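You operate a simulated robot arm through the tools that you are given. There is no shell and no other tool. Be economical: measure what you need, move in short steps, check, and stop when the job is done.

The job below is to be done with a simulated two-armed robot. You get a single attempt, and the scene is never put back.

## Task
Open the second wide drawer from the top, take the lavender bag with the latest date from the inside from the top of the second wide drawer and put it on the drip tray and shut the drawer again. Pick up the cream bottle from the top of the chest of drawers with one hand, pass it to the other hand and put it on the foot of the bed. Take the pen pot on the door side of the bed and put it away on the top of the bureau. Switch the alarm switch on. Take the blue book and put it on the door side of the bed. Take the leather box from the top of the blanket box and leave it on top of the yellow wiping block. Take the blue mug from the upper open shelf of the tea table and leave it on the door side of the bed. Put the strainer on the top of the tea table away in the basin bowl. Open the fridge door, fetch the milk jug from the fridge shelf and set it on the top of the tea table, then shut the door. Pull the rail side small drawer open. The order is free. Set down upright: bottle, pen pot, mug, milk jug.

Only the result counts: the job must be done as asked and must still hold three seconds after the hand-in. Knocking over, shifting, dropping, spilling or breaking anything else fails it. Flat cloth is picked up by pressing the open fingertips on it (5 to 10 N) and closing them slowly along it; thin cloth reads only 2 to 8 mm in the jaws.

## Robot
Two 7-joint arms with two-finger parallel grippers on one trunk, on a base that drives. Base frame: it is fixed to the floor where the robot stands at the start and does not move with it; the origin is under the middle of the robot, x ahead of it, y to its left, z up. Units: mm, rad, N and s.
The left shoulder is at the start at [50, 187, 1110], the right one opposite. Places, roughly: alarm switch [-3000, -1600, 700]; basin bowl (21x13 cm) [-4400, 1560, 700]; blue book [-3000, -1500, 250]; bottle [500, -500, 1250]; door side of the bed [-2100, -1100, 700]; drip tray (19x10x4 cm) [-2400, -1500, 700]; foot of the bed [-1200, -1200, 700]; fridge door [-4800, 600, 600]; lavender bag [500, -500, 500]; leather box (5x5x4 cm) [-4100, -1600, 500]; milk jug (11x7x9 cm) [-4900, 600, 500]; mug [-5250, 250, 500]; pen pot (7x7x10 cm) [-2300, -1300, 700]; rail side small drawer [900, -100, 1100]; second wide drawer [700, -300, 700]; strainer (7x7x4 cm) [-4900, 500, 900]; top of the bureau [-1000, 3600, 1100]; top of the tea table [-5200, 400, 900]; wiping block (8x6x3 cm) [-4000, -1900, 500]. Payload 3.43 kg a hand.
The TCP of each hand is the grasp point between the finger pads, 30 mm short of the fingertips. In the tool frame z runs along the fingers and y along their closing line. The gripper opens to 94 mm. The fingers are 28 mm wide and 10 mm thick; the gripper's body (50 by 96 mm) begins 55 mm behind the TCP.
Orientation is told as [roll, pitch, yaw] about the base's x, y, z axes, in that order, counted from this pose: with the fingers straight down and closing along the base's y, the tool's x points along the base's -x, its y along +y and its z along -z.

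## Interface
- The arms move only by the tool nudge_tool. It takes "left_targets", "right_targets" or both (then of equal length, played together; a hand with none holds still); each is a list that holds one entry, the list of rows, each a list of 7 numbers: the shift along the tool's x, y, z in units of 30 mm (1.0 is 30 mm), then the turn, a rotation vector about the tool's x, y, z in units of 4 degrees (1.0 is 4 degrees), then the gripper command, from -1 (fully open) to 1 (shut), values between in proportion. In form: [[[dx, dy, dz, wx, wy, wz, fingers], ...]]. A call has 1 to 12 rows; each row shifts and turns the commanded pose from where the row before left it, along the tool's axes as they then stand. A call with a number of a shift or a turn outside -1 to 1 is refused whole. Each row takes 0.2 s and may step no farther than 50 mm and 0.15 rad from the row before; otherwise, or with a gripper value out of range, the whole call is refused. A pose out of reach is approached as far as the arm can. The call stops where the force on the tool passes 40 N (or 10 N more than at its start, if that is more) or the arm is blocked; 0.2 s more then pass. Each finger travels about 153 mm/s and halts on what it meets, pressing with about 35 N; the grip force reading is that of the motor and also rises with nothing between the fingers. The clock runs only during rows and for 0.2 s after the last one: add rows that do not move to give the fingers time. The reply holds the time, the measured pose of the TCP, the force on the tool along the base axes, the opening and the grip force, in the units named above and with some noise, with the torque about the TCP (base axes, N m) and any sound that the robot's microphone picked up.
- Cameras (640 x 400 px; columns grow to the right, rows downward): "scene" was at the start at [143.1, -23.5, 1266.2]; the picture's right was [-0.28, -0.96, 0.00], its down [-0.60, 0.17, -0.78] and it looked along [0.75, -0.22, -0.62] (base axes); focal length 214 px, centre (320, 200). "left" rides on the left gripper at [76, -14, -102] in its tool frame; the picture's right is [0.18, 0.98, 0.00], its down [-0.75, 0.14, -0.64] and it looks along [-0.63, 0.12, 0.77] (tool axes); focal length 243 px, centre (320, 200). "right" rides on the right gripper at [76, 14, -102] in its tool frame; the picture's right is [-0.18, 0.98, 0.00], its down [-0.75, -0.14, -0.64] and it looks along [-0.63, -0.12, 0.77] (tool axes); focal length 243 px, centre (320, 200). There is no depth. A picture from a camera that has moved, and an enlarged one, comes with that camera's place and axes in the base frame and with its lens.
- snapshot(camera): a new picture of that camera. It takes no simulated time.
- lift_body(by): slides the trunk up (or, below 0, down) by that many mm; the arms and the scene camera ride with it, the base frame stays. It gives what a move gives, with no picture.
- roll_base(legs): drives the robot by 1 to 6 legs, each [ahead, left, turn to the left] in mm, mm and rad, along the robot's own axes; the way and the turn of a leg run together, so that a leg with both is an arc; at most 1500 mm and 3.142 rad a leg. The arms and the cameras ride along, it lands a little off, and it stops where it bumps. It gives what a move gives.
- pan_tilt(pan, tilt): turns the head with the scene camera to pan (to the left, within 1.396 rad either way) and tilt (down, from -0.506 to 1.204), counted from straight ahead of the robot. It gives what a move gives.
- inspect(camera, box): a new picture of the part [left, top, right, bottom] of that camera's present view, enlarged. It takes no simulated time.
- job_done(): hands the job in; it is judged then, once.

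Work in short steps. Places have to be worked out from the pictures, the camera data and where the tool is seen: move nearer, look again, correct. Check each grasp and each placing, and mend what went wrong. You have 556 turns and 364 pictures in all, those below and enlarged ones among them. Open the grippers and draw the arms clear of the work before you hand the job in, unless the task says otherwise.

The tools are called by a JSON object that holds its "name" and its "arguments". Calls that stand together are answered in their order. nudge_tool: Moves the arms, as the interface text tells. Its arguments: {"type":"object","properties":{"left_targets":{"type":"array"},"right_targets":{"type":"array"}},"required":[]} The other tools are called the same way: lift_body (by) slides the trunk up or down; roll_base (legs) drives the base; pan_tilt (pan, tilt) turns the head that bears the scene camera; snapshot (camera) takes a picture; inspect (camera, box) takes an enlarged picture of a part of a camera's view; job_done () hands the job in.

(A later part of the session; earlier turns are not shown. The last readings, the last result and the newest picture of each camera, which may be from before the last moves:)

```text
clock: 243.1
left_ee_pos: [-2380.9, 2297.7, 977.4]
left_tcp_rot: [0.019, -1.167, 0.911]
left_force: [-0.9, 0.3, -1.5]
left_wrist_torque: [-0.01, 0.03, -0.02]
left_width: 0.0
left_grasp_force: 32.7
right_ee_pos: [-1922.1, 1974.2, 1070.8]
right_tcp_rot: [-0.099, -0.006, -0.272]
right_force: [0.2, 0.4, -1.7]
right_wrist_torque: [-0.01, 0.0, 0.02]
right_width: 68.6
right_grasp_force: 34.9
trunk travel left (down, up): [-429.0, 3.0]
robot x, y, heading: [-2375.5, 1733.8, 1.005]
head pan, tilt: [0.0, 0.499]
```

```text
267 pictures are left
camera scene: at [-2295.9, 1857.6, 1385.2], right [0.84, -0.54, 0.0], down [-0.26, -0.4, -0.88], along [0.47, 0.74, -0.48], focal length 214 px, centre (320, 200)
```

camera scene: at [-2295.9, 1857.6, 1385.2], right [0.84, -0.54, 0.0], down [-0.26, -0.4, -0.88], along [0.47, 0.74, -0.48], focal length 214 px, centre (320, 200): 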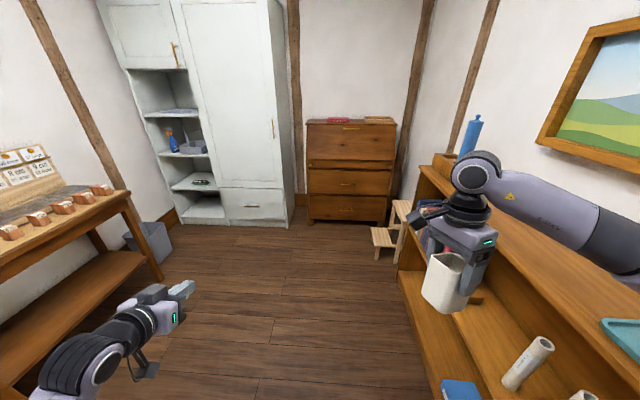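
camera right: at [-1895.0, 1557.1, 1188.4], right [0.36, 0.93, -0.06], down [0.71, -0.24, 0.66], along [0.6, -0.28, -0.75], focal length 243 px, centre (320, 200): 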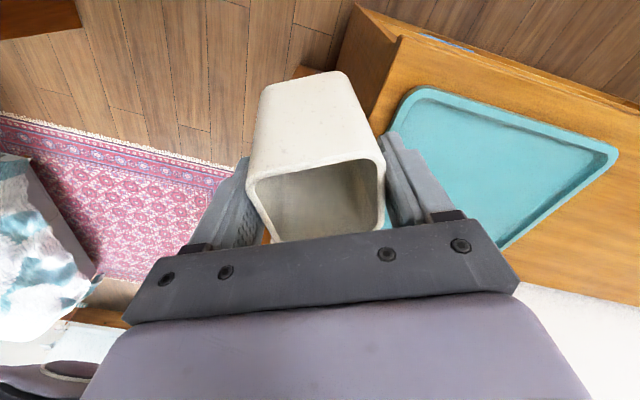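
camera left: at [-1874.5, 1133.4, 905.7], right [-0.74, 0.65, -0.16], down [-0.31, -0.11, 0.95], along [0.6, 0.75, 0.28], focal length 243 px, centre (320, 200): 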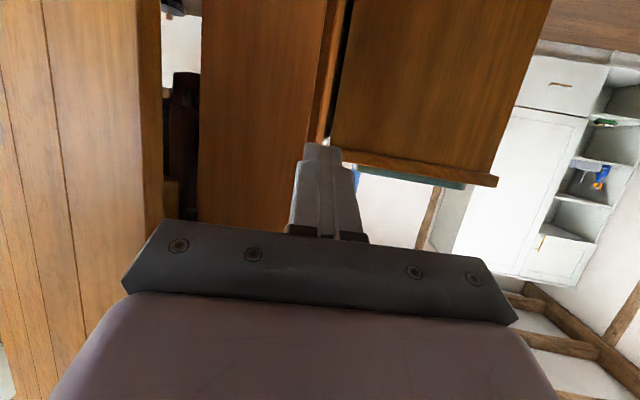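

Open floor ahead; the bureau front is ~2150 mm ahead. I drive forward 1150 mm and look.

{"name": "roll_base", "arguments": {"legs": [[1150, 0, 0]]}}

{"name": "pan_tilt", "arguments": {"pan": -0.25, "tilt": 0.4}}

{"name": "snapshot", "arguments": {"camera": "scene"}}

```text
clock: 248.9
left_ee_pos: [-1742.0, 3263.0, 975.9]
left_tcp_rot: [0.021, -1.167, 0.897]
left_force: [0.4, 0.5, 0.1]
left_wrist_torque: [-0.03, 0.0, 0.02]
left_width: 0.0
left_grasp_force: 33.6
right_ee_pos: [-1287.7, 2934.1, 1071.7]
right_tcp_rot: [-0.1, -0.007, -0.285]
right_force: [-0.2, 0.2, -2.6]
right_wrist_torque: [0.01, 0.02, 0.01]
right_width: 68.7
right_grasp_force: 35.2
trunk travel left (down, up): [-429.0, 3.0]
robot x, y, heading: [-1753.6, 2698.5, 0.988]
head pan, tilt: [0.0, 0.499]
```

```text
clock: 249.7
left_ee_pos: [-1741.5, 3262.0, 975.4]
left_tcp_rot: [0.02, -1.168, 0.898]
left_force: [0.3, 0.2, 0.8]
left_wrist_torque: [-0.01, -0.03, 0.01]
left_width: 0.3
left_grasp_force: 32.7
right_ee_pos: [-1289.3, 2932.8, 1070.8]
right_tcp_rot: [-0.098, -0.008, -0.288]
right_force: [-0.1, 0.2, -2.0]
right_wrist_torque: [0.01, 0.01, -0.02]
right_width: 68.6
right_grasp_force: 34.7
trunk travel left (down, up): [-429.0, 3.0]
robot x, y, heading: [-1747.9, 2695.3, 0.984]
head pan, tilt: [-0.25, 0.4]
```

```text
266 pictures are left
camera scene: at [-1645.4, 2808.6, 1394.3], right [0.67, -0.74, 0.0], down [-0.29, -0.26, -0.92], along [0.68, 0.62, -0.39], focal length 214 px, centre (320, 200)
```

scene: 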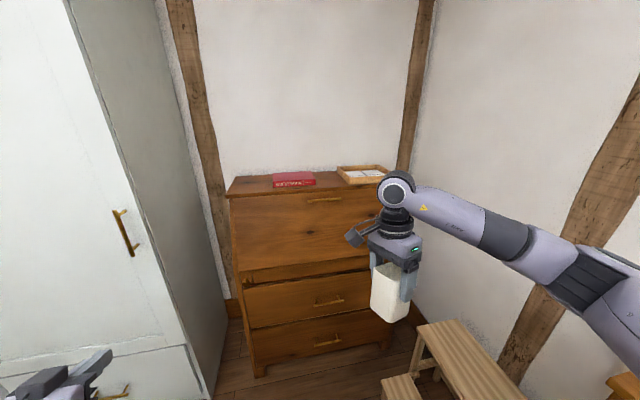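

The bureau top is a ledge at z≈1058 with a red book and a wooden tray; there is a ~135 mm gap between them around (-816,3510). I raise and level the right hand, and check the pot.

{"name": "nudge_tool", "arguments": {"right_targets": [[[0, 0, -1, -0.7, 0, 0, 0.6], [0, 0, -1, -0.7, 0, 0, 0.6], [0, 0, -1, 0, 0, 0, 0.6], [0, 0, -1, 0, 0, 0, 0.6], [0, 0, -0.5, 0, 0, 0, 0.6], [0, 0, 0, 0, 0, 0, 0.6]]]}}

{"name": "roll_base", "arguments": {"legs": [[150, -60, 0]]}}

{"name": "snapshot", "arguments": {"camera": "scene"}}

{"name": "snapshot", "arguments": {"camera": "right"}}

```text
clock: 251.1
left_ee_pos: [-1742.4, 3262.2, 975.9]
left_tcp_rot: [0.019, -1.168, 0.897]
left_force: [-0.4, 0.1, -0.5]
left_wrist_torque: [-0.03, 0.04, 0.04]
left_width: 0.1
left_grasp_force: 32.9
right_ee_pos: [-1288.4, 2938.6, 1207.2]
right_tcp_rot: [-0.001, -0.008, -0.285]
right_force: [0.1, 0.1, -2.7]
right_wrist_torque: [-0.03, 0.03, 0.02]
right_width: 68.3
right_grasp_force: 35.8
trunk travel left (down, up): [-429.0, 3.0]
robot x, y, heading: [-1750.4, 2697.1, 0.979]
head pan, tilt: [-0.25, 0.4]
```

```text
clock: 252.6
left_ee_pos: [-1607.1, 3358.1, 976.3]
left_tcp_rot: [0.02, -1.168, 0.896]
left_force: [0.2, 0.5, 0.7]
left_wrist_torque: [-0.03, 0.02, 0.0]
left_width: 0.0
left_grasp_force: 32.9
right_ee_pos: [-1151.4, 3034.3, 1206.2]
right_tcp_rot: [-0.003, -0.007, -0.288]
right_force: [0.1, -0.1, -1.6]
right_wrist_torque: [0.01, 0.01, 0.02]
right_width: 68.4
right_grasp_force: 35.0
trunk travel left (down, up): [-429.0, 3.0]
robot x, y, heading: [-1612.6, 2792.2, 0.985]
head pan, tilt: [-0.25, 0.4]
```

```text
265 pictures are left
camera scene: at [-1509.6, 2904.5, 1394.2], right [0.67, -0.74, 0.0], down [-0.29, -0.26, -0.92], along [0.68, 0.62, -0.39], focal length 214 px, centre (320, 200)
```

scene: 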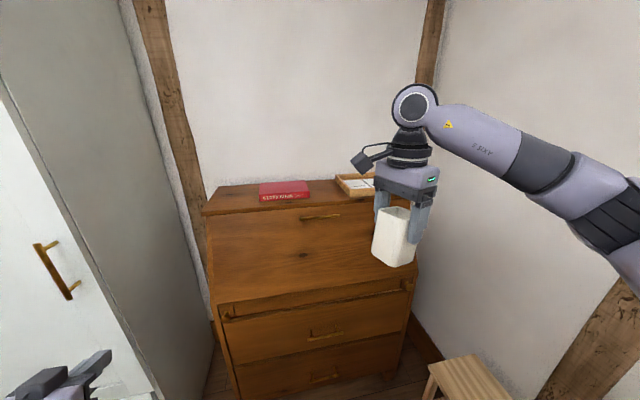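

```text
264 pictures are left
camera right: at [-1221.8, 3071.7, 1307.7], right [0.46, 0.89, 0.0], down [0.68, -0.35, 0.65], along [0.58, -0.3, -0.76], focal length 243 px, centre (320, 200)
```

right: 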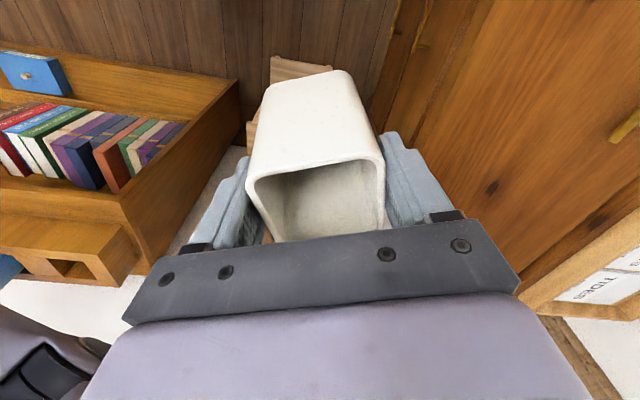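

The pot's base is swung ~11° toward the camera side in the grip, so I tilt the hand to make it upright. Then I drive 380 mm ahead (fist passes between wardrobe and bureau) and look.

{"name": "nudge_tool", "arguments": {"right_targets": [[[0, 0, 0, 0, -0.9, 0, 0.6], [0, 0, 0, 0, -0.9, 0, 0.6], [0, 0, 0, 0, -0.9, 0, 0.6], [0, 0, 0, 0, 0, 0, 0.6]]]}}

{"name": "roll_base", "arguments": {"legs": [[380, -10, 0]]}}

{"name": "snapshot", "arguments": {"camera": "scene"}}

{"name": "snapshot", "arguments": {"camera": "right"}}

```text
clock: 253.6
left_ee_pos: [-1607.4, 3358.2, 975.9]
left_tcp_rot: [0.019, -1.168, 0.896]
left_force: [-0.2, 1.0, -0.2]
left_wrist_torque: [-0.01, -0.02, 0.0]
left_width: 0.0
left_grasp_force: 32.9
right_ee_pos: [-1152.2, 3033.8, 1206.4]
right_tcp_rot: [-0.002, -0.195, -0.286]
right_force: [0.0, -0.5, -1.9]
right_wrist_torque: [-0.02, 0.01, 0.03]
right_width: 68.2
right_grasp_force: 34.7
trunk travel left (down, up): [-429.0, 3.0]
robot x, y, heading: [-1615.5, 2796.6, 0.984]
head pan, tilt: [-0.25, 0.4]
```

```text
clock: 256.0
left_ee_pos: [-1393.3, 3673.1, 976.1]
left_tcp_rot: [0.019, -1.167, 0.903]
left_force: [-0.3, 0.4, 0.4]
left_wrist_torque: [0.01, 0.0, 0.0]
left_width: 0.2
left_grasp_force: 32.6
right_ee_pos: [-936.9, 3353.0, 1206.0]
right_tcp_rot: [-0.002, -0.196, -0.277]
right_force: [0.3, -0.5, -1.7]
right_wrist_torque: [-0.01, 0.0, -0.01]
right_width: 68.2
right_grasp_force: 35.3
trunk travel left (down, up): [-429.0, 3.0]
robot x, y, heading: [-1395.9, 3109.6, 0.991]
head pan, tilt: [-0.25, 0.4]
```

```text
263 pictures are left
camera scene: at [-1292.4, 3220.0, 1394.3], right [0.68, -0.74, 0.0], down [-0.29, -0.26, -0.92], along [0.68, 0.62, -0.39], focal length 214 px, centre (320, 200)
```

scene: 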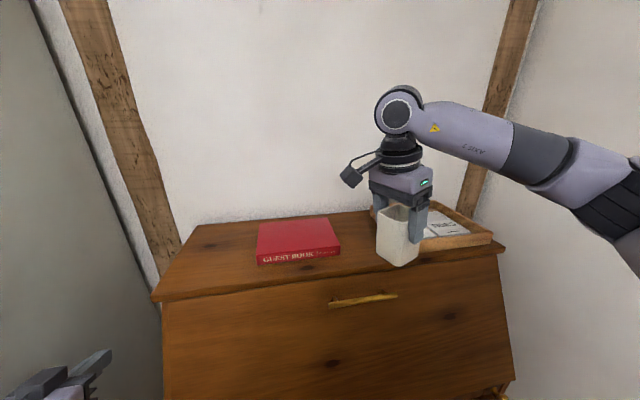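

```text
262 pictures are left
camera right: at [-1023.3, 3394.1, 1291.4], right [0.44, 0.9, 0.03], down [0.55, -0.3, 0.78], along [0.71, -0.33, -0.63], focal length 243 px, centre (320, 200)
```

right: 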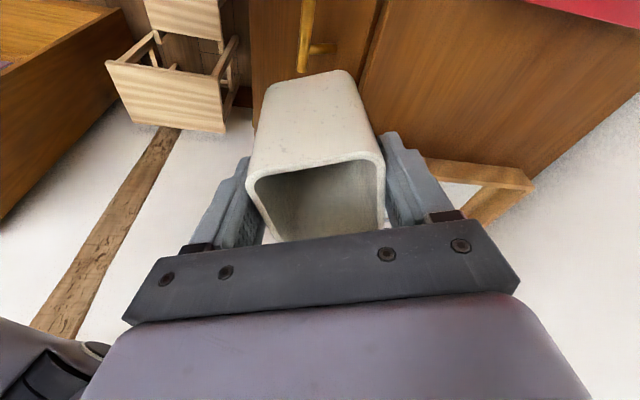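

Both the guest book and the tray leave a wide gap; target about (-822,3457). Pot is now upright. I move the hand there above the ledge.

{"name": "nudge_tool", "arguments": {"right_targets": [[[-0.56, 0.87, 0, 0, 0, 0, 0.6], [-0.56, 0.87, 0, 0, 0, 0, 0.6], [-0.56, 0.87, 0, 0, 0, 0, 0.6], [-0.56, 0.87, 0, 0, 0, 0, 0.6], [-0.56, 0.87, 0, 0, 0, 0, 0.6], [0, 0, 0, 0, 0, 0, 0.6]]]}}

{"name": "snapshot", "arguments": {"camera": "scene"}}

{"name": "snapshot", "arguments": {"camera": "right"}}

```text
clock: 257.4
left_ee_pos: [-1393.5, 3672.7, 976.5]
left_tcp_rot: [0.021, -1.167, 0.904]
left_force: [0.2, -0.3, 0.2]
left_wrist_torque: [0.01, 0.0, -0.01]
left_width: 0.0
left_grasp_force: 33.3
right_ee_pos: [-821.9, 3455.2, 1224.3]
right_tcp_rot: [-0.003, -0.197, -0.276]
right_force: [-0.3, 0.6, -2.9]
right_wrist_torque: [0.0, 0.0, 0.0]
right_width: 68.2
right_grasp_force: 34.6
trunk travel left (down, up): [-429.0, 3.0]
robot x, y, heading: [-1397.1, 3109.2, 0.994]
head pan, tilt: [-0.25, 0.4]
```

```text
261 pictures are left
camera scene: at [-1292.4, 3219.0, 1394.4], right [0.68, -0.74, 0.0], down [-0.29, -0.26, -0.92], along [0.68, 0.62, -0.39], focal length 214 px, centre (320, 200)
```

scene: 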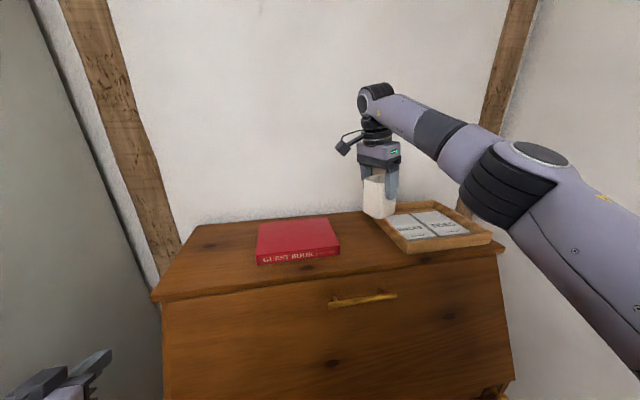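

```text
260 pictures are left
camera right: at [-908.1, 3496.6, 1309.1], right [0.44, 0.9, 0.03], down [0.55, -0.3, 0.78], along [0.71, -0.33, -0.63], focal length 243 px, centre (320, 200)
```

right: 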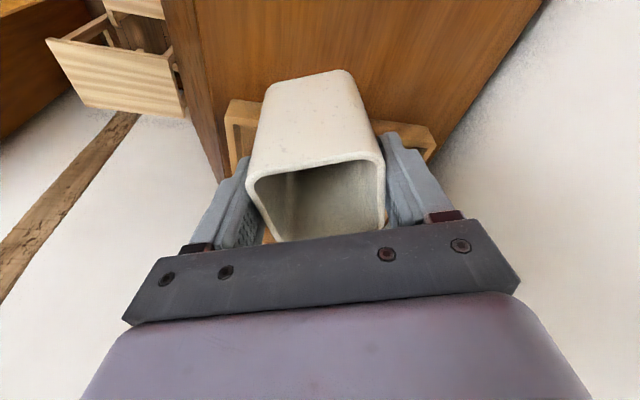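

Above the gap, slightly nearer the tray; I shift 12 mm left and descend 75 mm straight down.

{"name": "nudge_tool", "arguments": {"right_targets": [[[0.39, 0, 0, 0, 0, 0, 0.6], [0.19, 0, 0.97, 0, 0, 0, 0.6], [0.19, 0, 0.97, 0, 0, 0, 0.6], [0.09, 0, 0.45, 0, 0, 0, 0.6], [0, 0, 0, 0, 0, 0, 0.6]]]}}

{"name": "inspect", "arguments": {"camera": "scene", "box": [240, 100, 520, 275]}}

```text
clock: 258.6
left_ee_pos: [-1393.1, 3672.0, 975.4]
left_tcp_rot: [0.019, -1.168, 0.908]
left_force: [-0.2, -0.7, 0.2]
left_wrist_torque: [-0.02, 0.01, -0.02]
left_width: 0.0
left_grasp_force: 33.1
right_ee_pos: [-833.1, 3457.9, 1145.7]
right_tcp_rot: [-0.002, -0.197, -0.279]
right_force: [0.4, -0.1, -2.6]
right_wrist_torque: [-0.01, 0.02, 0.03]
right_width: 68.3
right_grasp_force: 34.5
trunk travel left (down, up): [-429.0, 3.0]
robot x, y, heading: [-1395.5, 3105.9, 0.992]
head pan, tilt: [-0.25, 0.4]
```

```text
2.29 times, centred on (380, 188) of scene
camera zoom: at [-1292.8, 3219.5, 1394.3], right [0.68, -0.74, 0.0], down [-0.29, -0.26, -0.92], along [0.68, 0.62, -0.39], focal length 490 px, centre (183, 229)
```

zoom: 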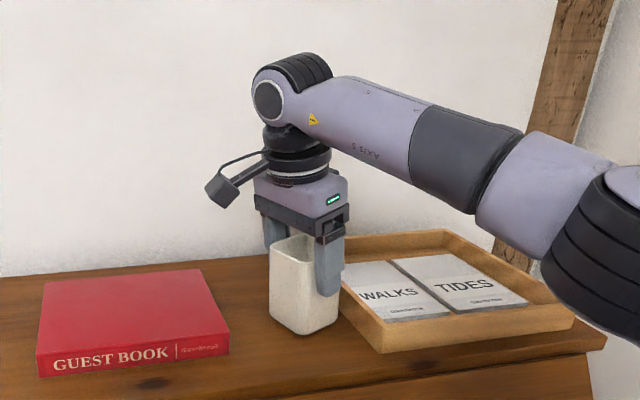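

{"name": "nudge_tool", "arguments": {"right_targets": [[[0.04, 0, 0.2, 0, 0, 0, 0.6], [0.04, 0, 0.2, 0, 0, 0, 0.6], [0.03, 0, 0.15, 0, 0, 0, 0.6], [0.03, 0, 0.15, 0, 0, 0, 0.6], [0, 0, 0, 0, 0, 0, 0.6]]]}}

{"name": "inspect", "arguments": {"camera": "scene", "box": [300, 150, 460, 270]}}

```text
clock: 259.8
left_ee_pos: [-1393.7, 3672.1, 977.5]
left_tcp_rot: [0.016, -1.173, 0.907]
left_force: [-0.1, -1.0, -0.3]
left_wrist_torque: [0.02, 0.0, 0.0]
left_width: 0.2
left_grasp_force: 33.0
right_ee_pos: [-835.5, 3457.2, 1129.9]
right_tcp_rot: [0.006, -0.198, -0.28]
right_force: [2.8, 0.6, 28.3]
right_wrist_torque: [-0.39, -0.05, -0.12]
right_width: 68.1
right_grasp_force: 34.8
trunk travel left (down, up): [-429.0, 3.0]
robot x, y, heading: [-1394.1, 3104.7, 0.991]
head pan, tilt: [-0.25, 0.4]
```

```text
3.33 times, centred on (380, 210) of scene
camera zoom: at [-1295.2, 3217.9, 1394.8], right [0.68, -0.74, 0.0], down [-0.28, -0.26, -0.92], along [0.68, 0.62, -0.39], focal length 715 px, centre (120, 167)
```

zoom: 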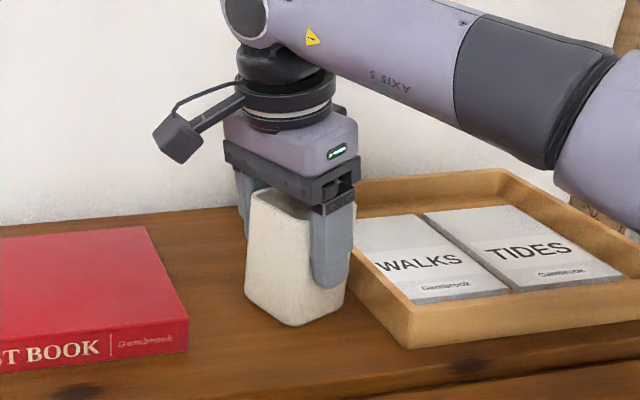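

Pot stands on the ledge. I ease up 2 mm, open, and withdraw along the tool axis.

{"name": "nudge_tool", "arguments": {"right_targets": [[[-0.01, 0, -0.07, 0, 0, 0, 0.4], [0, 0, 0, 0, 0, 0, 0], [0, 0, 0, 0, 0, 0, -0.5], [0, 0, 0, 0, 0, 0, -0.85], [0, 0, 0, 0, 0, 0, -0.85], [-0.1, 0, -0.5, 0, 0, 0, -0.85], [-0.19, 0, -0.97, 0, 0, 0, -0.85], [-0.19, 0, -0.97, 0, 0, 0, -0.85], [-0.19, 0, -0.97, 0, 0, 0, -0.85], [-0.19, 0, -0.97, 0, 0, 0, -0.85]]]}}

{"name": "inspect", "arguments": {"camera": "scene", "box": [240, 100, 520, 275]}}

```text
clock: 262.0
left_ee_pos: [-1393.9, 3672.9, 976.7]
left_tcp_rot: [0.019, -1.169, 0.906]
left_force: [-0.4, -0.3, -1.1]
left_wrist_torque: [0.02, 0.0, 0.0]
left_width: 0.0
left_grasp_force: 33.4
right_ee_pos: [-837.5, 3457.9, 1263.7]
right_tcp_rot: [-0.002, -0.197, -0.278]
right_force: [-0.1, -0.7, 0.5]
right_wrist_torque: [0.0, -0.02, 0.01]
right_width: 87.0
right_grasp_force: 0.1
trunk travel left (down, up): [-429.0, 3.0]
robot x, y, heading: [-1396.1, 3107.5, 0.992]
head pan, tilt: [-0.25, 0.4]
```

```text
2.29 times, centred on (380, 188) of scene
camera zoom: at [-1293.9, 3219.6, 1394.4], right [0.68, -0.74, 0.0], down [-0.29, -0.26, -0.92], along [0.68, 0.62, -0.39], focal length 490 px, centre (183, 229)
```

zoom: 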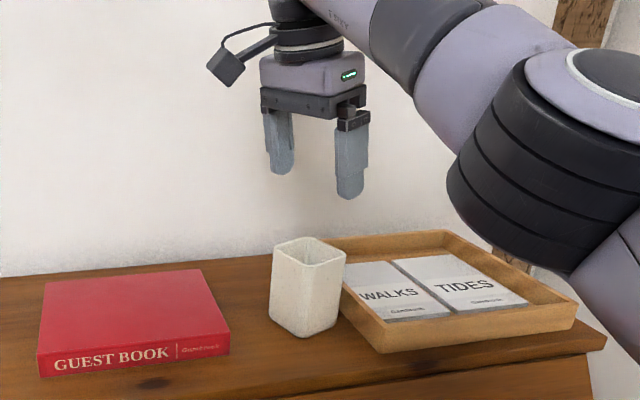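

Pot stands upright on the bureau. I back away from the bureau, then re-pose the left hand to point down and retract both arms for compact travel.

{"name": "roll_base", "arguments": {"legs": [[-600, 60, 0]]}}

{"name": "nudge_tool", "arguments": {"left_targets": [[[0, 0, 0, 0, 1, 0, -1], [0, 0, 0, 0, 1, 0, -1], [0, 0, 0, 0, 1, 0, -1], [0, 0, 0, 0, 1, 0, -1], [0, 0, 0, 0, 1, 0, -1], [0, 0, 0, 0, 1, 0, -1], [0, 0, 0, 0, 1, 0, -1], [0, 0, 0, 0, 1, 0, -1], [0, 0, 0, 0, 1, 0, -1], [0, 0, 0, 0, 1, 0, -1], [0, 0, 0, 0, 1, 0, -1], [0, 0, 0, 0, 1, 0, -1]]], "right_targets": [[[0, -1, 0, 0, 0.9, 0, -1], [0, -1, 0, 0, 0.9, 0, -1], [0, -1, 0, 0, 0.9, 0, -1], [0, -1, 0, 0, 0, 0, -1], [0, -1, 0, 0, 0, 0, -1], [0, -1, 0, 0, 0, 0, -1], [0, 0, 1, 0, 0, 0, -1], [0, 0, 1, 0, 0, 0, -1], [0, 0, 1, 0, 0, 0, -1], [0, 0, 1, 0, 0, 0, -1], [0, 0, 0, 0, 0, 0, -1], [0, 0, 0, 0, 0, 0, -1]]]}}

{"name": "nudge_tool", "arguments": {"left_targets": [[[0, 0, 0, 0, 1, 0, -1], [0, 0, 0, 0, 1, 0, -1], [0, 0, 0, 0, 1, 0, -1], [0, 0, 0, 0, 1, 0, -1], [1, 0, 0, 0, 0.7, 0, -1], [1, 0, 0, 0, 0, 0, -1], [1, 0, 0, 0, 0, 0, -1], [0, 0, 0, 0, 0, 0, -1]]]}}

{"name": "snapshot", "arguments": {"camera": "scene"}}

```text
clock: 265.3
left_ee_pos: [-1758.3, 3221.7, 976.8]
left_tcp_rot: [0.02, -1.17, 0.905]
left_force: [-0.9, 0.2, -0.2]
left_wrist_torque: [0.02, -0.02, -0.01]
left_width: 0.2
left_grasp_force: 33.5
right_ee_pos: [-1201.2, 3006.3, 1263.0]
right_tcp_rot: [-0.002, -0.195, -0.279]
right_force: [-1.0, 0.3, 0.3]
right_wrist_torque: [0.0, -0.03, -0.01]
right_width: 87.2
right_grasp_force: 0.0
trunk travel left (down, up): [-429.0, 3.0]
robot x, y, heading: [-1761.4, 2657.4, 0.993]
head pan, tilt: [-0.25, 0.4]
```

```text
clock: 267.9
left_ee_pos: [-1758.2, 3222.2, 977.0]
left_tcp_rot: [0.007, -0.328, 0.918]
left_force: [-0.5, -0.5, 0.3]
left_wrist_torque: [0.0, -0.01, 0.0]
left_width: 94.0
left_grasp_force: 0.1
right_ee_pos: [-1250.1, 2830.8, 1142.5]
right_tcp_rot: [-0.003, -0.007, -0.281]
right_force: [-0.4, 0.3, 0.5]
right_wrist_torque: [0.01, 0.01, -0.02]
right_width: 93.8
right_grasp_force: 0.1
trunk travel left (down, up): [-429.0, 3.0]
robot x, y, heading: [-1760.1, 2657.1, 0.995]
head pan, tilt: [-0.25, 0.4]
```

```text
clock: 269.7
left_ee_pos: [-1810.4, 3151.8, 974.5]
left_tcp_rot: [0.008, -0.003, 0.922]
left_force: [-0.4, 0.2, 0.1]
left_wrist_torque: [0.05, -0.02, 0.01]
left_width: 93.9
left_grasp_force: 0.0
right_ee_pos: [-1249.8, 2830.8, 1141.8]
right_tcp_rot: [-0.002, -0.009, -0.279]
right_force: [-0.4, -0.8, -0.7]
right_wrist_torque: [-0.03, 0.03, 0.01]
right_width: 93.9
right_grasp_force: 0.0
trunk travel left (down, up): [-429.0, 3.0]
robot x, y, heading: [-1759.4, 2658.9, 0.989]
head pan, tilt: [-0.25, 0.4]
```

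```text
256 pictures are left
camera scene: at [-1658.2, 2769.6, 1394.3], right [0.68, -0.74, 0.0], down [-0.29, -0.26, -0.92], along [0.68, 0.62, -0.39], focal length 214 px, centre (320, 200)
```

scene: 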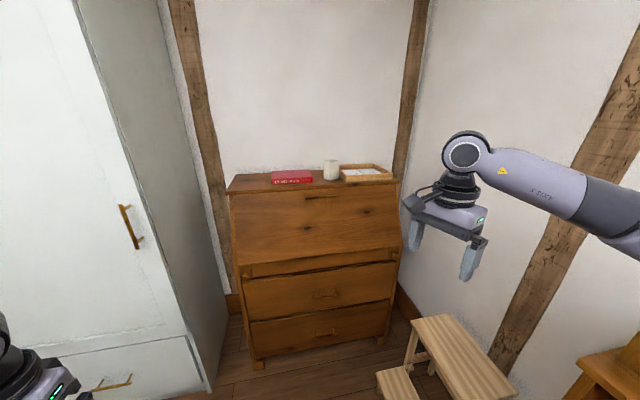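

Arms compact on the left; I tuck the right a little and reverse back along my path to the doorway area.

{"name": "nudge_tool", "arguments": {"right_targets": [[[0.8, -0.61, 0, 0, 0, 0, -1], [0.8, -0.61, 0, 0, 0, 0, -1], [0.8, -0.61, 0, 0, 0, 0, -1], [0, 0, 0, 0, 0, 0, -1]]]}}

{"name": "roll_base", "arguments": {"legs": [[-1110, 10, 0], [-365, -250, 0], [0, 0, -0.45]]}}

{"name": "pan_tilt", "arguments": {"pan": -0.7, "tilt": 0.6}}

{"name": "snapshot", "arguments": {"camera": "scene"}}

```text
clock: 270.7
left_ee_pos: [-1809.7, 3150.7, 974.6]
left_tcp_rot: [0.007, -0.003, 0.924]
left_force: [0.4, 0.1, 0.6]
left_wrist_torque: [0.04, 0.0, 0.01]
left_width: 93.9
left_grasp_force: 0.1
right_ee_pos: [-1336.2, 2800.2, 1142.4]
right_tcp_rot: [-0.003, -0.007, -0.282]
right_force: [-0.5, 0.2, 0.7]
right_wrist_torque: [-0.03, 0.01, -0.01]
right_width: 94.0
right_grasp_force: 0.0
trunk travel left (down, up): [-429.0, 3.0]
robot x, y, heading: [-1762.0, 2658.7, 0.993]
head pan, tilt: [-0.25, 0.4]
```

```text
clock: 280.0
left_ee_pos: [-2201.9, 1745.4, 976.5]
left_tcp_rot: [0.005, -0.003, 0.475]
left_force: [-0.1, -0.1, 0.1]
left_wrist_torque: [0.02, -0.03, -0.04]
left_width: 93.9
left_grasp_force: 0.1
right_ee_pos: [-1926.2, 1223.8, 1142.9]
right_tcp_rot: [-0.001, -0.008, -0.726]
right_force: [-0.3, 0.7, 0.2]
right_wrist_torque: [0.02, 0.0, 0.01]
right_width: 94.3
right_grasp_force: 0.0
trunk travel left (down, up): [-429.0, 3.0]
robot x, y, heading: [-2371.2, 1276.3, 0.549]
head pan, tilt: [-0.25, 0.4]
```

```text
clock: 280.9
left_ee_pos: [-2202.4, 1744.0, 975.7]
left_tcp_rot: [0.006, -0.004, 0.474]
left_force: [0.1, -0.4, -0.2]
left_wrist_torque: [0.01, 0.03, 0.01]
left_width: 94.1
left_grasp_force: 0.0
right_ee_pos: [-1925.1, 1223.3, 1143.2]
right_tcp_rot: [-0.001, -0.006, -0.728]
right_force: [0.1, -0.8, 0.3]
right_wrist_torque: [0.02, -0.01, 0.01]
right_width: 94.0
right_grasp_force: 0.0
trunk travel left (down, up): [-429.0, 3.0]
robot x, y, heading: [-2371.4, 1281.6, 0.547]
head pan, tilt: [-0.7, 0.6]
```

```text
255 pictures are left
camera scene: at [-2231.3, 1295.5, 1376.2], right [-0.15, -0.99, 0.0], down [-0.56, 0.09, -0.83], along [0.82, -0.13, -0.56], focal length 214 px, centre (320, 200)
```

scene: 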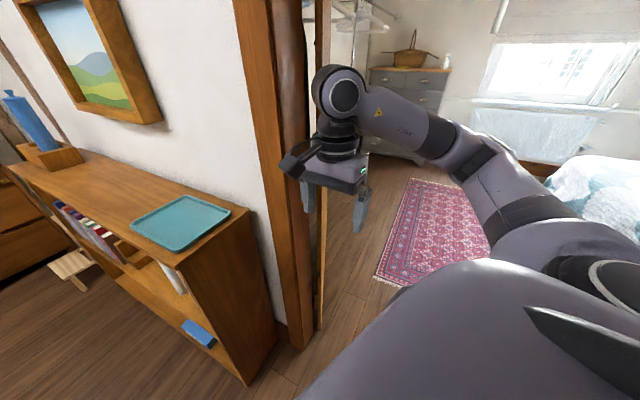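

The way is clear. I retrace the doorway path in small legs.

{"name": "roll_base", "arguments": {"legs": [[54, -421, 0], [45, -139, 0], [0, 0, 0.3]]}}

```text
clock: 285.5
left_ee_pos: [-1970.3, 1341.8, 975.5]
left_tcp_rot: [0.007, -0.004, 0.778]
left_force: [-0.5, -0.3, -0.9]
left_wrist_torque: [0.02, 0.03, 0.0]
left_width: 94.1
left_grasp_force: 0.0
right_ee_pos: [-1550.6, 928.1, 1143.5]
right_tcp_rot: [-0.002, -0.008, -0.422]
right_force: [0.2, 0.6, -0.6]
right_wrist_torque: [-0.03, 0.0, -0.02]
right_width: 94.0
right_grasp_force: 0.1
trunk travel left (down, up): [-429.0, 3.0]
robot x, y, heading: [-1988.6, 847.3, 0.849]
head pan, tilt: [-0.7, 0.6]
```

{"name": "roll_base", "arguments": {"legs": [[-55, -200, 0], [60, -560, 0]]}}

{"name": "pan_tilt", "arguments": {"pan": -1.0, "tilt": 0.45}}

{"name": "snapshot", "arguments": {"camera": "scene"}}

```text
clock: 289.9
left_ee_pos: [-1402.8, 849.5, 974.7]
left_tcp_rot: [0.007, -0.002, 0.78]
left_force: [0.1, -0.3, -0.4]
left_wrist_torque: [0.02, 0.03, -0.02]
left_width: 94.0
left_grasp_force: 0.2
right_ee_pos: [-982.4, 435.9, 1143.4]
right_tcp_rot: [-0.001, -0.008, -0.42]
right_force: [-0.1, -1.2, 0.9]
right_wrist_torque: [0.0, 0.01, 0.0]
right_width: 93.8
right_grasp_force: 0.0
trunk travel left (down, up): [-429.0, 3.0]
robot x, y, heading: [-1420.5, 352.9, 0.849]
head pan, tilt: [-0.7, 0.6]
```

```text
clock: 290.7
left_ee_pos: [-1403.5, 849.2, 975.5]
left_tcp_rot: [0.007, 0.0, 0.78]
left_force: [-0.3, 0.2, 0.5]
left_wrist_torque: [-0.01, 0.0, 0.02]
left_width: 94.0
left_grasp_force: 0.1
right_ee_pos: [-981.5, 434.9, 1143.4]
right_tcp_rot: [-0.002, -0.007, -0.422]
right_force: [0.1, 0.8, -0.8]
right_wrist_torque: [0.01, -0.01, 0.01]
right_width: 94.2
right_grasp_force: 0.0
trunk travel left (down, up): [-429.0, 3.0]
robot x, y, heading: [-1422.9, 353.5, 0.851]
head pan, tilt: [-1.0, 0.45]
```

```text
254 pictures are left
camera scene: at [-1291.8, 385.0, 1389.7], right [-0.15, -0.99, 0.0], down [-0.43, 0.06, -0.9], along [0.89, -0.13, -0.44], focal length 214 px, centre (320, 200)
```

scene: 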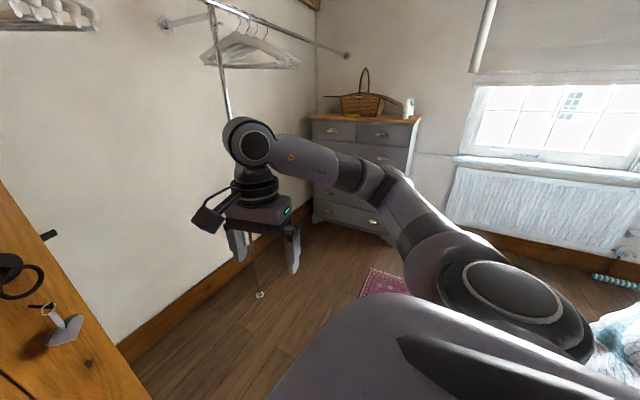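

Back in the bedroom. The clothes rail is on the left wall, so the rail-side small drawer is the left one. I turn toward the chest and approach, keeping off the hanging cord near the rail.

{"name": "roll_base", "arguments": {"legs": [[0, 0, -1.48], [1100, 0, 0], [0, 640, 0]]}}

{"name": "pan_tilt", "arguments": {"pan": 0.1, "tilt": 0.45}}

{"name": "snapshot", "arguments": {"camera": "scene"}}

```text
clock: 303.2
left_ee_pos: [356.5, 245.8, 975.3]
left_tcp_rot: [0.006, -0.002, -0.705]
left_force: [-0.2, 0.6, 0.6]
left_wrist_torque: [0.02, 0.02, 0.0]
left_width: 94.0
left_grasp_force: 0.1
right_ee_pos: [-20.5, -207.1, 1144.1]
right_tcp_rot: [-0.001, -0.007, -1.907]
right_force: [0.3, 0.8, 0.1]
right_wrist_torque: [-0.01, -0.01, -0.04]
right_width: 93.7
right_grasp_force: 0.0
trunk travel left (down, up): [-429.0, 3.0]
robot x, y, heading: [-142.1, 226.4, -0.634]
head pan, tilt: [-1.0, 0.45]
```

```text
clock: 304.5
left_ee_pos: [356.1, 248.1, 974.9]
left_tcp_rot: [0.007, -0.005, -0.706]
left_force: [-0.6, 0.2, 0.2]
left_wrist_torque: [-0.01, 0.02, -0.02]
left_width: 94.0
left_grasp_force: 0.0
right_ee_pos: [-20.5, -208.2, 1144.1]
right_tcp_rot: [-0.003, -0.007, -1.907]
right_force: [-0.6, -0.1, 0.1]
right_wrist_torque: [0.02, 0.02, 0.02]
right_width: 93.8
right_grasp_force: 0.0
trunk travel left (down, up): [-429.0, 3.0]
robot x, y, heading: [-141.3, 225.5, -0.636]
head pan, tilt: [0.099, 0.45]
```

```text
253 pictures are left
camera scene: at [-11.1, 143.4, 1389.7], right [-0.51, -0.86, 0.0], down [-0.37, 0.22, -0.9], along [0.77, -0.46, -0.44], focal length 214 px, centre (320, 200)
```

scene: 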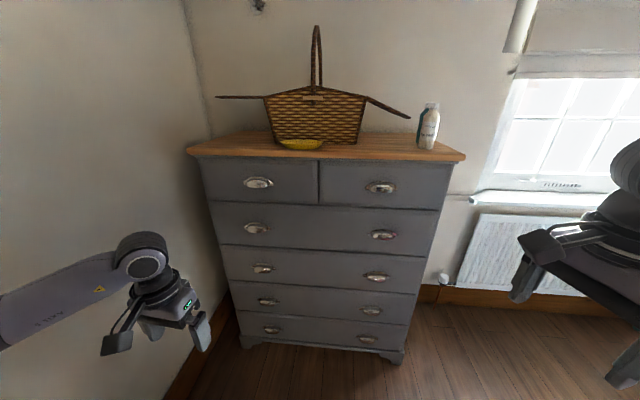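

Chest front ahead; small left handle near (736,-33,1100). I try turning the left hand to the mirror of the earlier grip pose (fingers forward, closing vertically) while raising it.

{"name": "nudge_tool", "arguments": {"left_targets": [[[-0.7, 0, -0.7, 0, 0, 0, -1], [-0.7, 0, -0.7, 0, 0, 0, -1], [-0.7, 0, -0.7, 0, 0, 0, -1], [0, 0, 0, 1, -1, -1, -1], [0, 0, 0, 1, -1, -1, -1], [0, 0, 0, 1, -1, -1, -1], [0, 0, 0, 1, -1, -1, -1], [0, 0, 0, 1, -1, -1, -1], [0, 0, 0, 1, -1, -1, -1], [0, 0, 0, 1, -1, -1, -1], [0, 0, 0, 1, -1, -1, -1], [0, 0, 0, 1, -1, -1, -1]]]}}

{"name": "nudge_tool", "arguments": {"left_targets": [[[0, 0, 0, 1, -1, -1, -1], [0, 0, 0, 1, -1, -1, -1], [0, 0, 0, 1, -1, -1, -1], [0, 0, 0, 1, -1, -1, -1], [0, 0, 0, 1, -1, -1, -1], [0, 0, 0, 1, -1, -1, -1], [0, 0, 0, 1, -1, -1, -1], [0, 0, 0, 1, -1, -1, -1], [0, 0, 0, 0.3, -0.3, -0.3, -1], [0, 0, 0, 0, 0, 0, -1]]]}}

{"name": "snapshot", "arguments": {"camera": "scene"}}

```text
clock: 307.1
left_ee_pos: [402.9, 205.4, 1038.6]
left_tcp_rot: [-0.821, -0.345, 0.114]
left_force: [-0.2, -0.1, 0.4]
left_wrist_torque: [-0.01, 0.0, -0.03]
left_width: 94.0
left_grasp_force: 0.0
right_ee_pos: [-21.0, -206.6, 1143.5]
right_tcp_rot: [-0.002, -0.006, -1.908]
right_force: [0.8, 0.7, -0.4]
right_wrist_torque: [0.01, -0.01, -0.02]
right_width: 93.9
right_grasp_force: 0.0
trunk travel left (down, up): [-429.0, 3.0]
robot x, y, heading: [-137.6, 226.2, -0.632]
head pan, tilt: [0.099, 0.45]
```

```text
clock: 309.3
left_ee_pos: [403.2, 204.6, 1038.7]
left_tcp_rot: [-1.574, -0.009, 0.865]
left_force: [0.8, 0.4, -0.4]
left_wrist_torque: [-0.01, -0.01, -0.01]
left_width: 94.2
left_grasp_force: 0.1
right_ee_pos: [-20.9, -207.5, 1143.2]
right_tcp_rot: [-0.001, -0.007, -1.906]
right_force: [0.4, 0.3, -0.1]
right_wrist_torque: [-0.01, 0.02, -0.01]
right_width: 94.1
right_grasp_force: 0.1
trunk travel left (down, up): [-429.0, 3.0]
robot x, y, heading: [-138.6, 222.1, -0.633]
head pan, tilt: [0.099, 0.45]
```

```text
252 pictures are left
camera scene: at [-11.0, 143.5, 1389.7], right [-0.51, -0.86, 0.0], down [-0.37, 0.22, -0.9], along [0.77, -0.46, -0.44], focal length 214 px, centre (320, 200)
```

scene: 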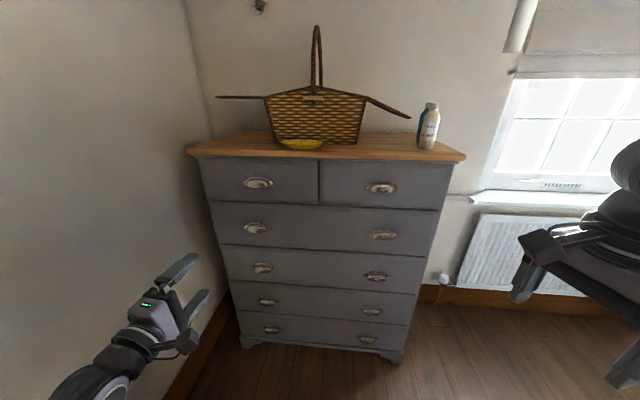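

The left hand reached the mirror pose. Handle is about 409 mm ahead, laterally aligned, 61 mm higher. I straighten the yaw, raise, and drive 270 mm ahead.

{"name": "nudge_tool", "arguments": {"left_targets": [[[0, -1, 0, 0, -0.55, 0, -1], [0, -1, 0, 0, -0.55, 0, -1], [0, 0, 0, 0, 0, 0, -1]]]}}

{"name": "roll_base", "arguments": {"legs": [[270, 0, 0]]}}

{"name": "snapshot", "arguments": {"camera": "left"}}

{"name": "snapshot", "arguments": {"camera": "scene"}}

```text
clock: 310.1
left_ee_pos: [401.5, 203.7, 1098.8]
left_tcp_rot: [-1.572, -0.008, 0.94]
left_force: [0.0, -0.7, 0.4]
left_wrist_torque: [-0.01, 0.03, -0.01]
left_width: 94.0
left_grasp_force: 0.1
right_ee_pos: [-20.3, -207.7, 1143.2]
right_tcp_rot: [-0.001, -0.008, -1.907]
right_force: [-0.2, -0.4, -0.1]
right_wrist_torque: [0.02, 0.01, 0.0]
right_width: 94.0
right_grasp_force: 0.2
trunk travel left (down, up): [-429.0, 3.0]
robot x, y, heading: [-140.5, 226.3, -0.638]
head pan, tilt: [0.099, 0.45]
```

```text
clock: 312.0
left_ee_pos: [618.2, 43.3, 1099.6]
left_tcp_rot: [-1.572, -0.008, 0.938]
left_force: [-0.3, 0.1, -0.2]
left_wrist_torque: [-0.01, 0.0, -0.01]
left_width: 94.1
left_grasp_force: 0.1
right_ee_pos: [194.9, -366.6, 1142.0]
right_tcp_rot: [-0.003, -0.007, -1.909]
right_force: [-0.6, -0.6, 0.3]
right_wrist_torque: [-0.02, 0.0, 0.0]
right_width: 94.1
right_grasp_force: 0.0
trunk travel left (down, up): [-429.0, 3.0]
robot x, y, heading: [75.9, 68.4, -0.635]
head pan, tilt: [0.099, 0.45]
```

```text
251 pictures are left
camera left: at [489.0, 41.8, 1112.1], right [-0.1, -0.14, -0.98], down [-0.07, 0.99, -0.14], along [0.99, 0.06, -0.11], focal length 243 px, centre (320, 200)
```

left: 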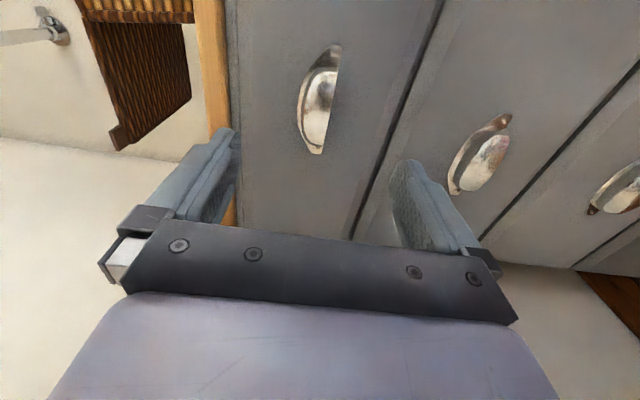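

```text
250 pictures are left
camera scene: at [204.6, -16.3, 1389.6], right [-0.51, -0.86, 0.0], down [-0.37, 0.22, -0.9], along [0.77, -0.46, -0.44], focal length 214 px, centre (320, 200)
```

scene: 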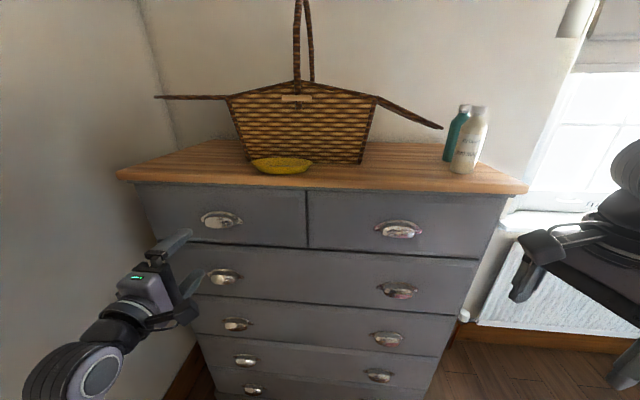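

Handle centred on the left hand's axis, ~140 mm ahead. I advance with the arm in steps until the tips touch.

{"name": "nudge_tool", "arguments": {"left_targets": [[[0, 0, 1, 0, 0, 0, -1], [0, 0, 1, 0, 0, 0, -1], [0, 0, 1, 0, 0, 0, -1], [0, 0, 0.4, 0, 0, 0, -1], [0, 0, 0.3, 0, 0, 0, -1], [0, 0, 0.3, 0, 0, 0, -1], [0, 0, 0.3, 0, 0, 0, -1]]]}}

{"name": "snapshot", "arguments": {"camera": "left"}}

```text
clock: 313.6
left_ee_pos: [720.4, -32.4, 1097.4]
left_tcp_rot: [-1.573, -0.008, 0.939]
left_force: [-0.3, 0.1, 0.3]
left_wrist_torque: [-0.02, -0.02, 0.02]
left_width: 94.0
left_grasp_force: 0.0
right_ee_pos: [193.0, -367.1, 1143.7]
right_tcp_rot: [-0.002, -0.007, -1.91]
right_force: [-0.1, -0.8, -0.1]
right_wrist_torque: [-0.01, 0.0, -0.02]
right_width: 94.1
right_grasp_force: 0.1
trunk travel left (down, up): [-429.0, 3.0]
robot x, y, heading: [75.0, 64.0, -0.639]
head pan, tilt: [0.099, 0.45]
```

```text
249 pictures are left
camera left: at [592.6, -34.0, 1111.4], right [-0.1, -0.14, -0.98], down [-0.07, 0.99, -0.14], along [0.99, 0.06, -0.11], focal length 243 px, centre (320, 200)
```

left: 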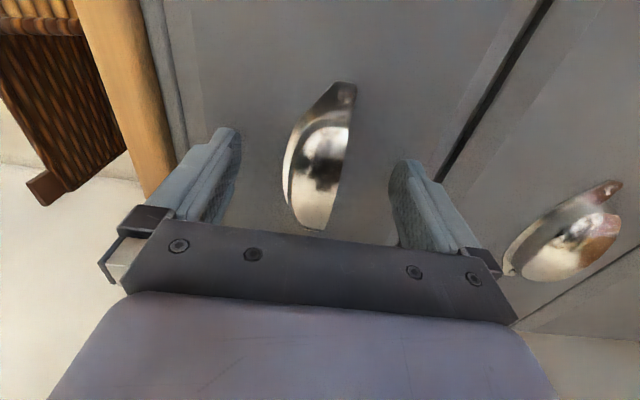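

Tips are ~4 mm from the face with the cup centred. I close the left hand on it.

{"name": "nudge_tool", "arguments": {"left_targets": [[[0, 0, 0, 0, 0, 0, 0], [0, 0, 0, 0, 0, 0, 0.5], [0, 0, 0, 0, 0, 0, 1], [0, 0, 0, 0, 0, 0, 1], [0, 0, 0, 0, 0, 0, 1]]]}}

{"name": "nudge_tool", "arguments": {"left_targets": [[[0, 0, -0.5, 0, 0, 0, 1], [0, 0, -0.5, 0, 0, 0, 1], [0, 0, -0.7, 0, 0, 0, 1], [0, 0, -0.7, 0, 0, 0, 1], [0, 0, 0, 0, 0, 0, 1]]]}}

{"name": "snapshot", "arguments": {"camera": "scene"}}

```text
clock: 314.8
left_ee_pos: [718.4, -31.7, 1101.7]
left_tcp_rot: [-1.579, -0.006, 0.937]
left_force: [4.3, -0.3, 18.9]
left_wrist_torque: [-1.41, 0.87, -0.17]
left_width: 28.3
left_grasp_force: 44.8
right_ee_pos: [192.1, -366.9, 1143.5]
right_tcp_rot: [0.0, -0.006, -1.908]
right_force: [-0.6, 0.3, 0.3]
right_wrist_torque: [-0.04, 0.0, 0.0]
right_width: 93.8
right_grasp_force: 0.1
trunk travel left (down, up): [-429.0, 3.0]
robot x, y, heading: [76.5, 65.1, -0.639]
head pan, tilt: [0.099, 0.45]
```

```text
clock: 316.0
left_ee_pos: [661.7, 10.5, 1101.6]
left_tcp_rot: [-1.581, -0.011, 0.937]
left_force: [-1.7, -4.6, 18.9]
left_wrist_torque: [-0.94, 0.64, 0.82]
left_width: 28.4
left_grasp_force: 45.1
right_ee_pos: [191.5, -367.1, 1143.3]
right_tcp_rot: [0.0, -0.008, -1.908]
right_force: [0.7, -0.7, 0.7]
right_wrist_torque: [0.0, -0.01, 0.03]
right_width: 94.1
right_grasp_force: 0.1
trunk travel left (down, up): [-429.0, 3.0]
robot x, y, heading: [76.4, 64.4, -0.636]
head pan, tilt: [0.099, 0.45]
```

```text
248 pictures are left
camera scene: at [201.7, -16.3, 1390.0], right [-0.51, -0.86, 0.0], down [-0.37, 0.22, -0.9], along [0.77, -0.46, -0.43], focal length 214 px, centre (320, 200)
```

scene: 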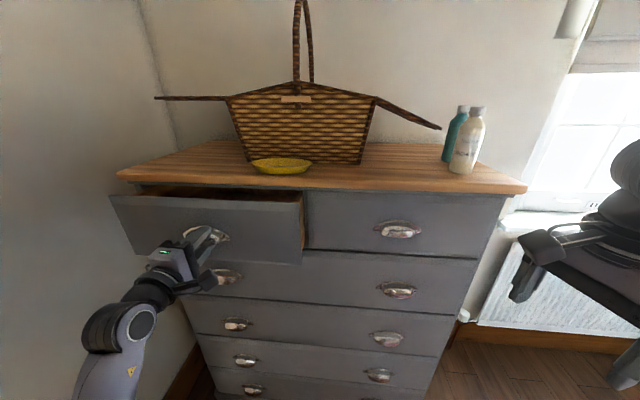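

The small drawer slides. I pull it a further 170 mm by backing the base.

{"name": "roll_base", "arguments": {"legs": [[-170, 0, 0]]}}

{"name": "snapshot", "arguments": {"camera": "scene"}}

```text
clock: 317.5
left_ee_pos: [526.8, 109.6, 1100.8]
left_tcp_rot: [-1.582, -0.01, 0.935]
left_force: [-1.3, -5.4, 19.0]
left_wrist_torque: [-1.02, 0.73, 0.19]
left_width: 28.2
left_grasp_force: 44.9
right_ee_pos: [53.7, -266.4, 1143.6]
right_tcp_rot: [-0.001, -0.007, -1.912]
right_force: [-0.1, -0.1, 0.2]
right_wrist_torque: [0.0, 0.0, 0.02]
right_width: 94.1
right_grasp_force: 0.1
trunk travel left (down, up): [-429.0, 3.0]
robot x, y, heading: [-61.4, 163.8, -0.64]
head pan, tilt: [0.099, 0.45]
```

```text
247 pictures are left
camera scene: at [64.9, 85.1, 1390.0], right [-0.52, -0.86, 0.0], down [-0.37, 0.22, -0.9], along [0.77, -0.46, -0.43], focal length 214 px, centre (320, 200)
```

scene: 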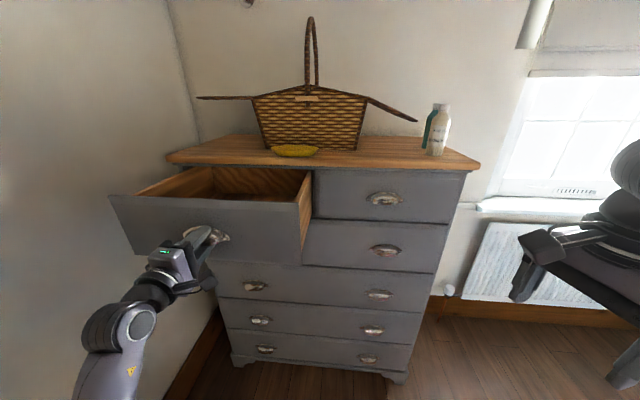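

Open by ~240 mm. I release, drop the hand slightly to clear the cup, and back away.

{"name": "nudge_tool", "arguments": {"left_targets": [[[0, 0, 0, 0, 0, 0, 0.2], [0, 0, 0, 0, 0, 0, -1], [0, 0, 0, 0, 0, 0, -1], [0, 0.3, 0, 0, 0, 0, -1], [0, 0, 0, 0, 0, 0, -1]]]}}

{"name": "snapshot", "arguments": {"camera": "left"}}

```text
clock: 318.7
left_ee_pos: [527.7, 109.9, 1091.8]
left_tcp_rot: [-1.579, -0.008, 0.935]
left_force: [0.3, 0.0, -0.6]
left_wrist_torque: [0.02, -0.01, -0.01]
left_width: 94.3
left_grasp_force: 0.1
right_ee_pos: [55.2, -265.3, 1143.6]
right_tcp_rot: [0.0, -0.008, -1.913]
right_force: [0.8, 0.0, 0.6]
right_wrist_torque: [-0.02, -0.01, 0.0]
right_width: 93.9
right_grasp_force: 0.0
trunk travel left (down, up): [-429.0, 3.0]
robot x, y, heading: [-58.5, 166.2, -0.636]
head pan, tilt: [0.099, 0.45]
```

```text
246 pictures are left
camera left: at [399.2, 109.8, 1104.7], right [-0.1, -0.15, -0.98], down [-0.07, 0.99, -0.14], along [0.99, 0.05, -0.11], focal length 243 px, centre (320, 200)
```

left: 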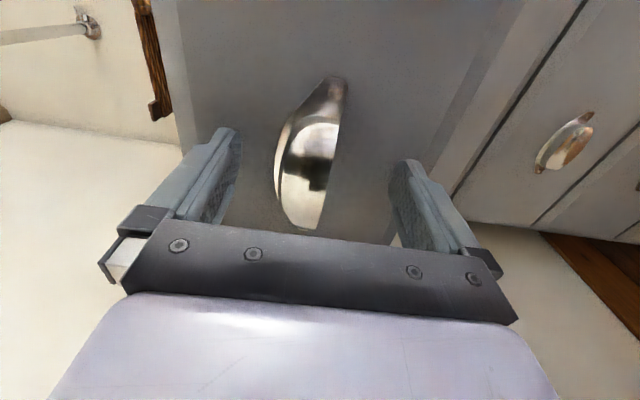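

The cup is clear of both fingers. I back the base off 200 mm.

{"name": "roll_base", "arguments": {"legs": [[-200, 0, 0]]}}

{"name": "snapshot", "arguments": {"camera": "scene"}}

```text
clock: 320.3
left_ee_pos: [363.9, 233.7, 1092.7]
left_tcp_rot: [-1.579, -0.009, 0.938]
left_force: [-0.7, 0.7, 1.0]
left_wrist_torque: [0.03, 0.03, -0.03]
left_width: 94.3
left_grasp_force: 0.1
right_ee_pos: [-107.6, -143.8, 1143.7]
right_tcp_rot: [0.0, -0.006, -1.911]
right_force: [0.0, -0.6, -0.4]
right_wrist_torque: [-0.01, 0.01, 0.0]
right_width: 94.0
right_grasp_force: 0.2
trunk travel left (down, up): [-429.0, 3.0]
robot x, y, heading: [-223.8, 290.0, -0.64]
head pan, tilt: [0.099, 0.45]
```

```text
245 pictures are left
camera scene: at [-96.9, 207.7, 1389.8], right [-0.51, -0.86, 0.0], down [-0.37, 0.22, -0.9], along [0.77, -0.46, -0.43], focal length 214 px, centre (320, 200)
```

scene: 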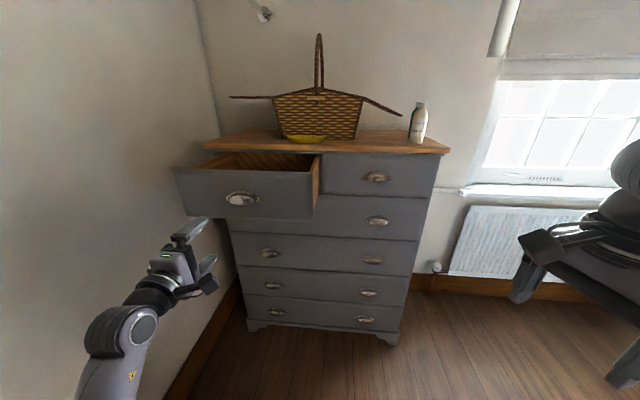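

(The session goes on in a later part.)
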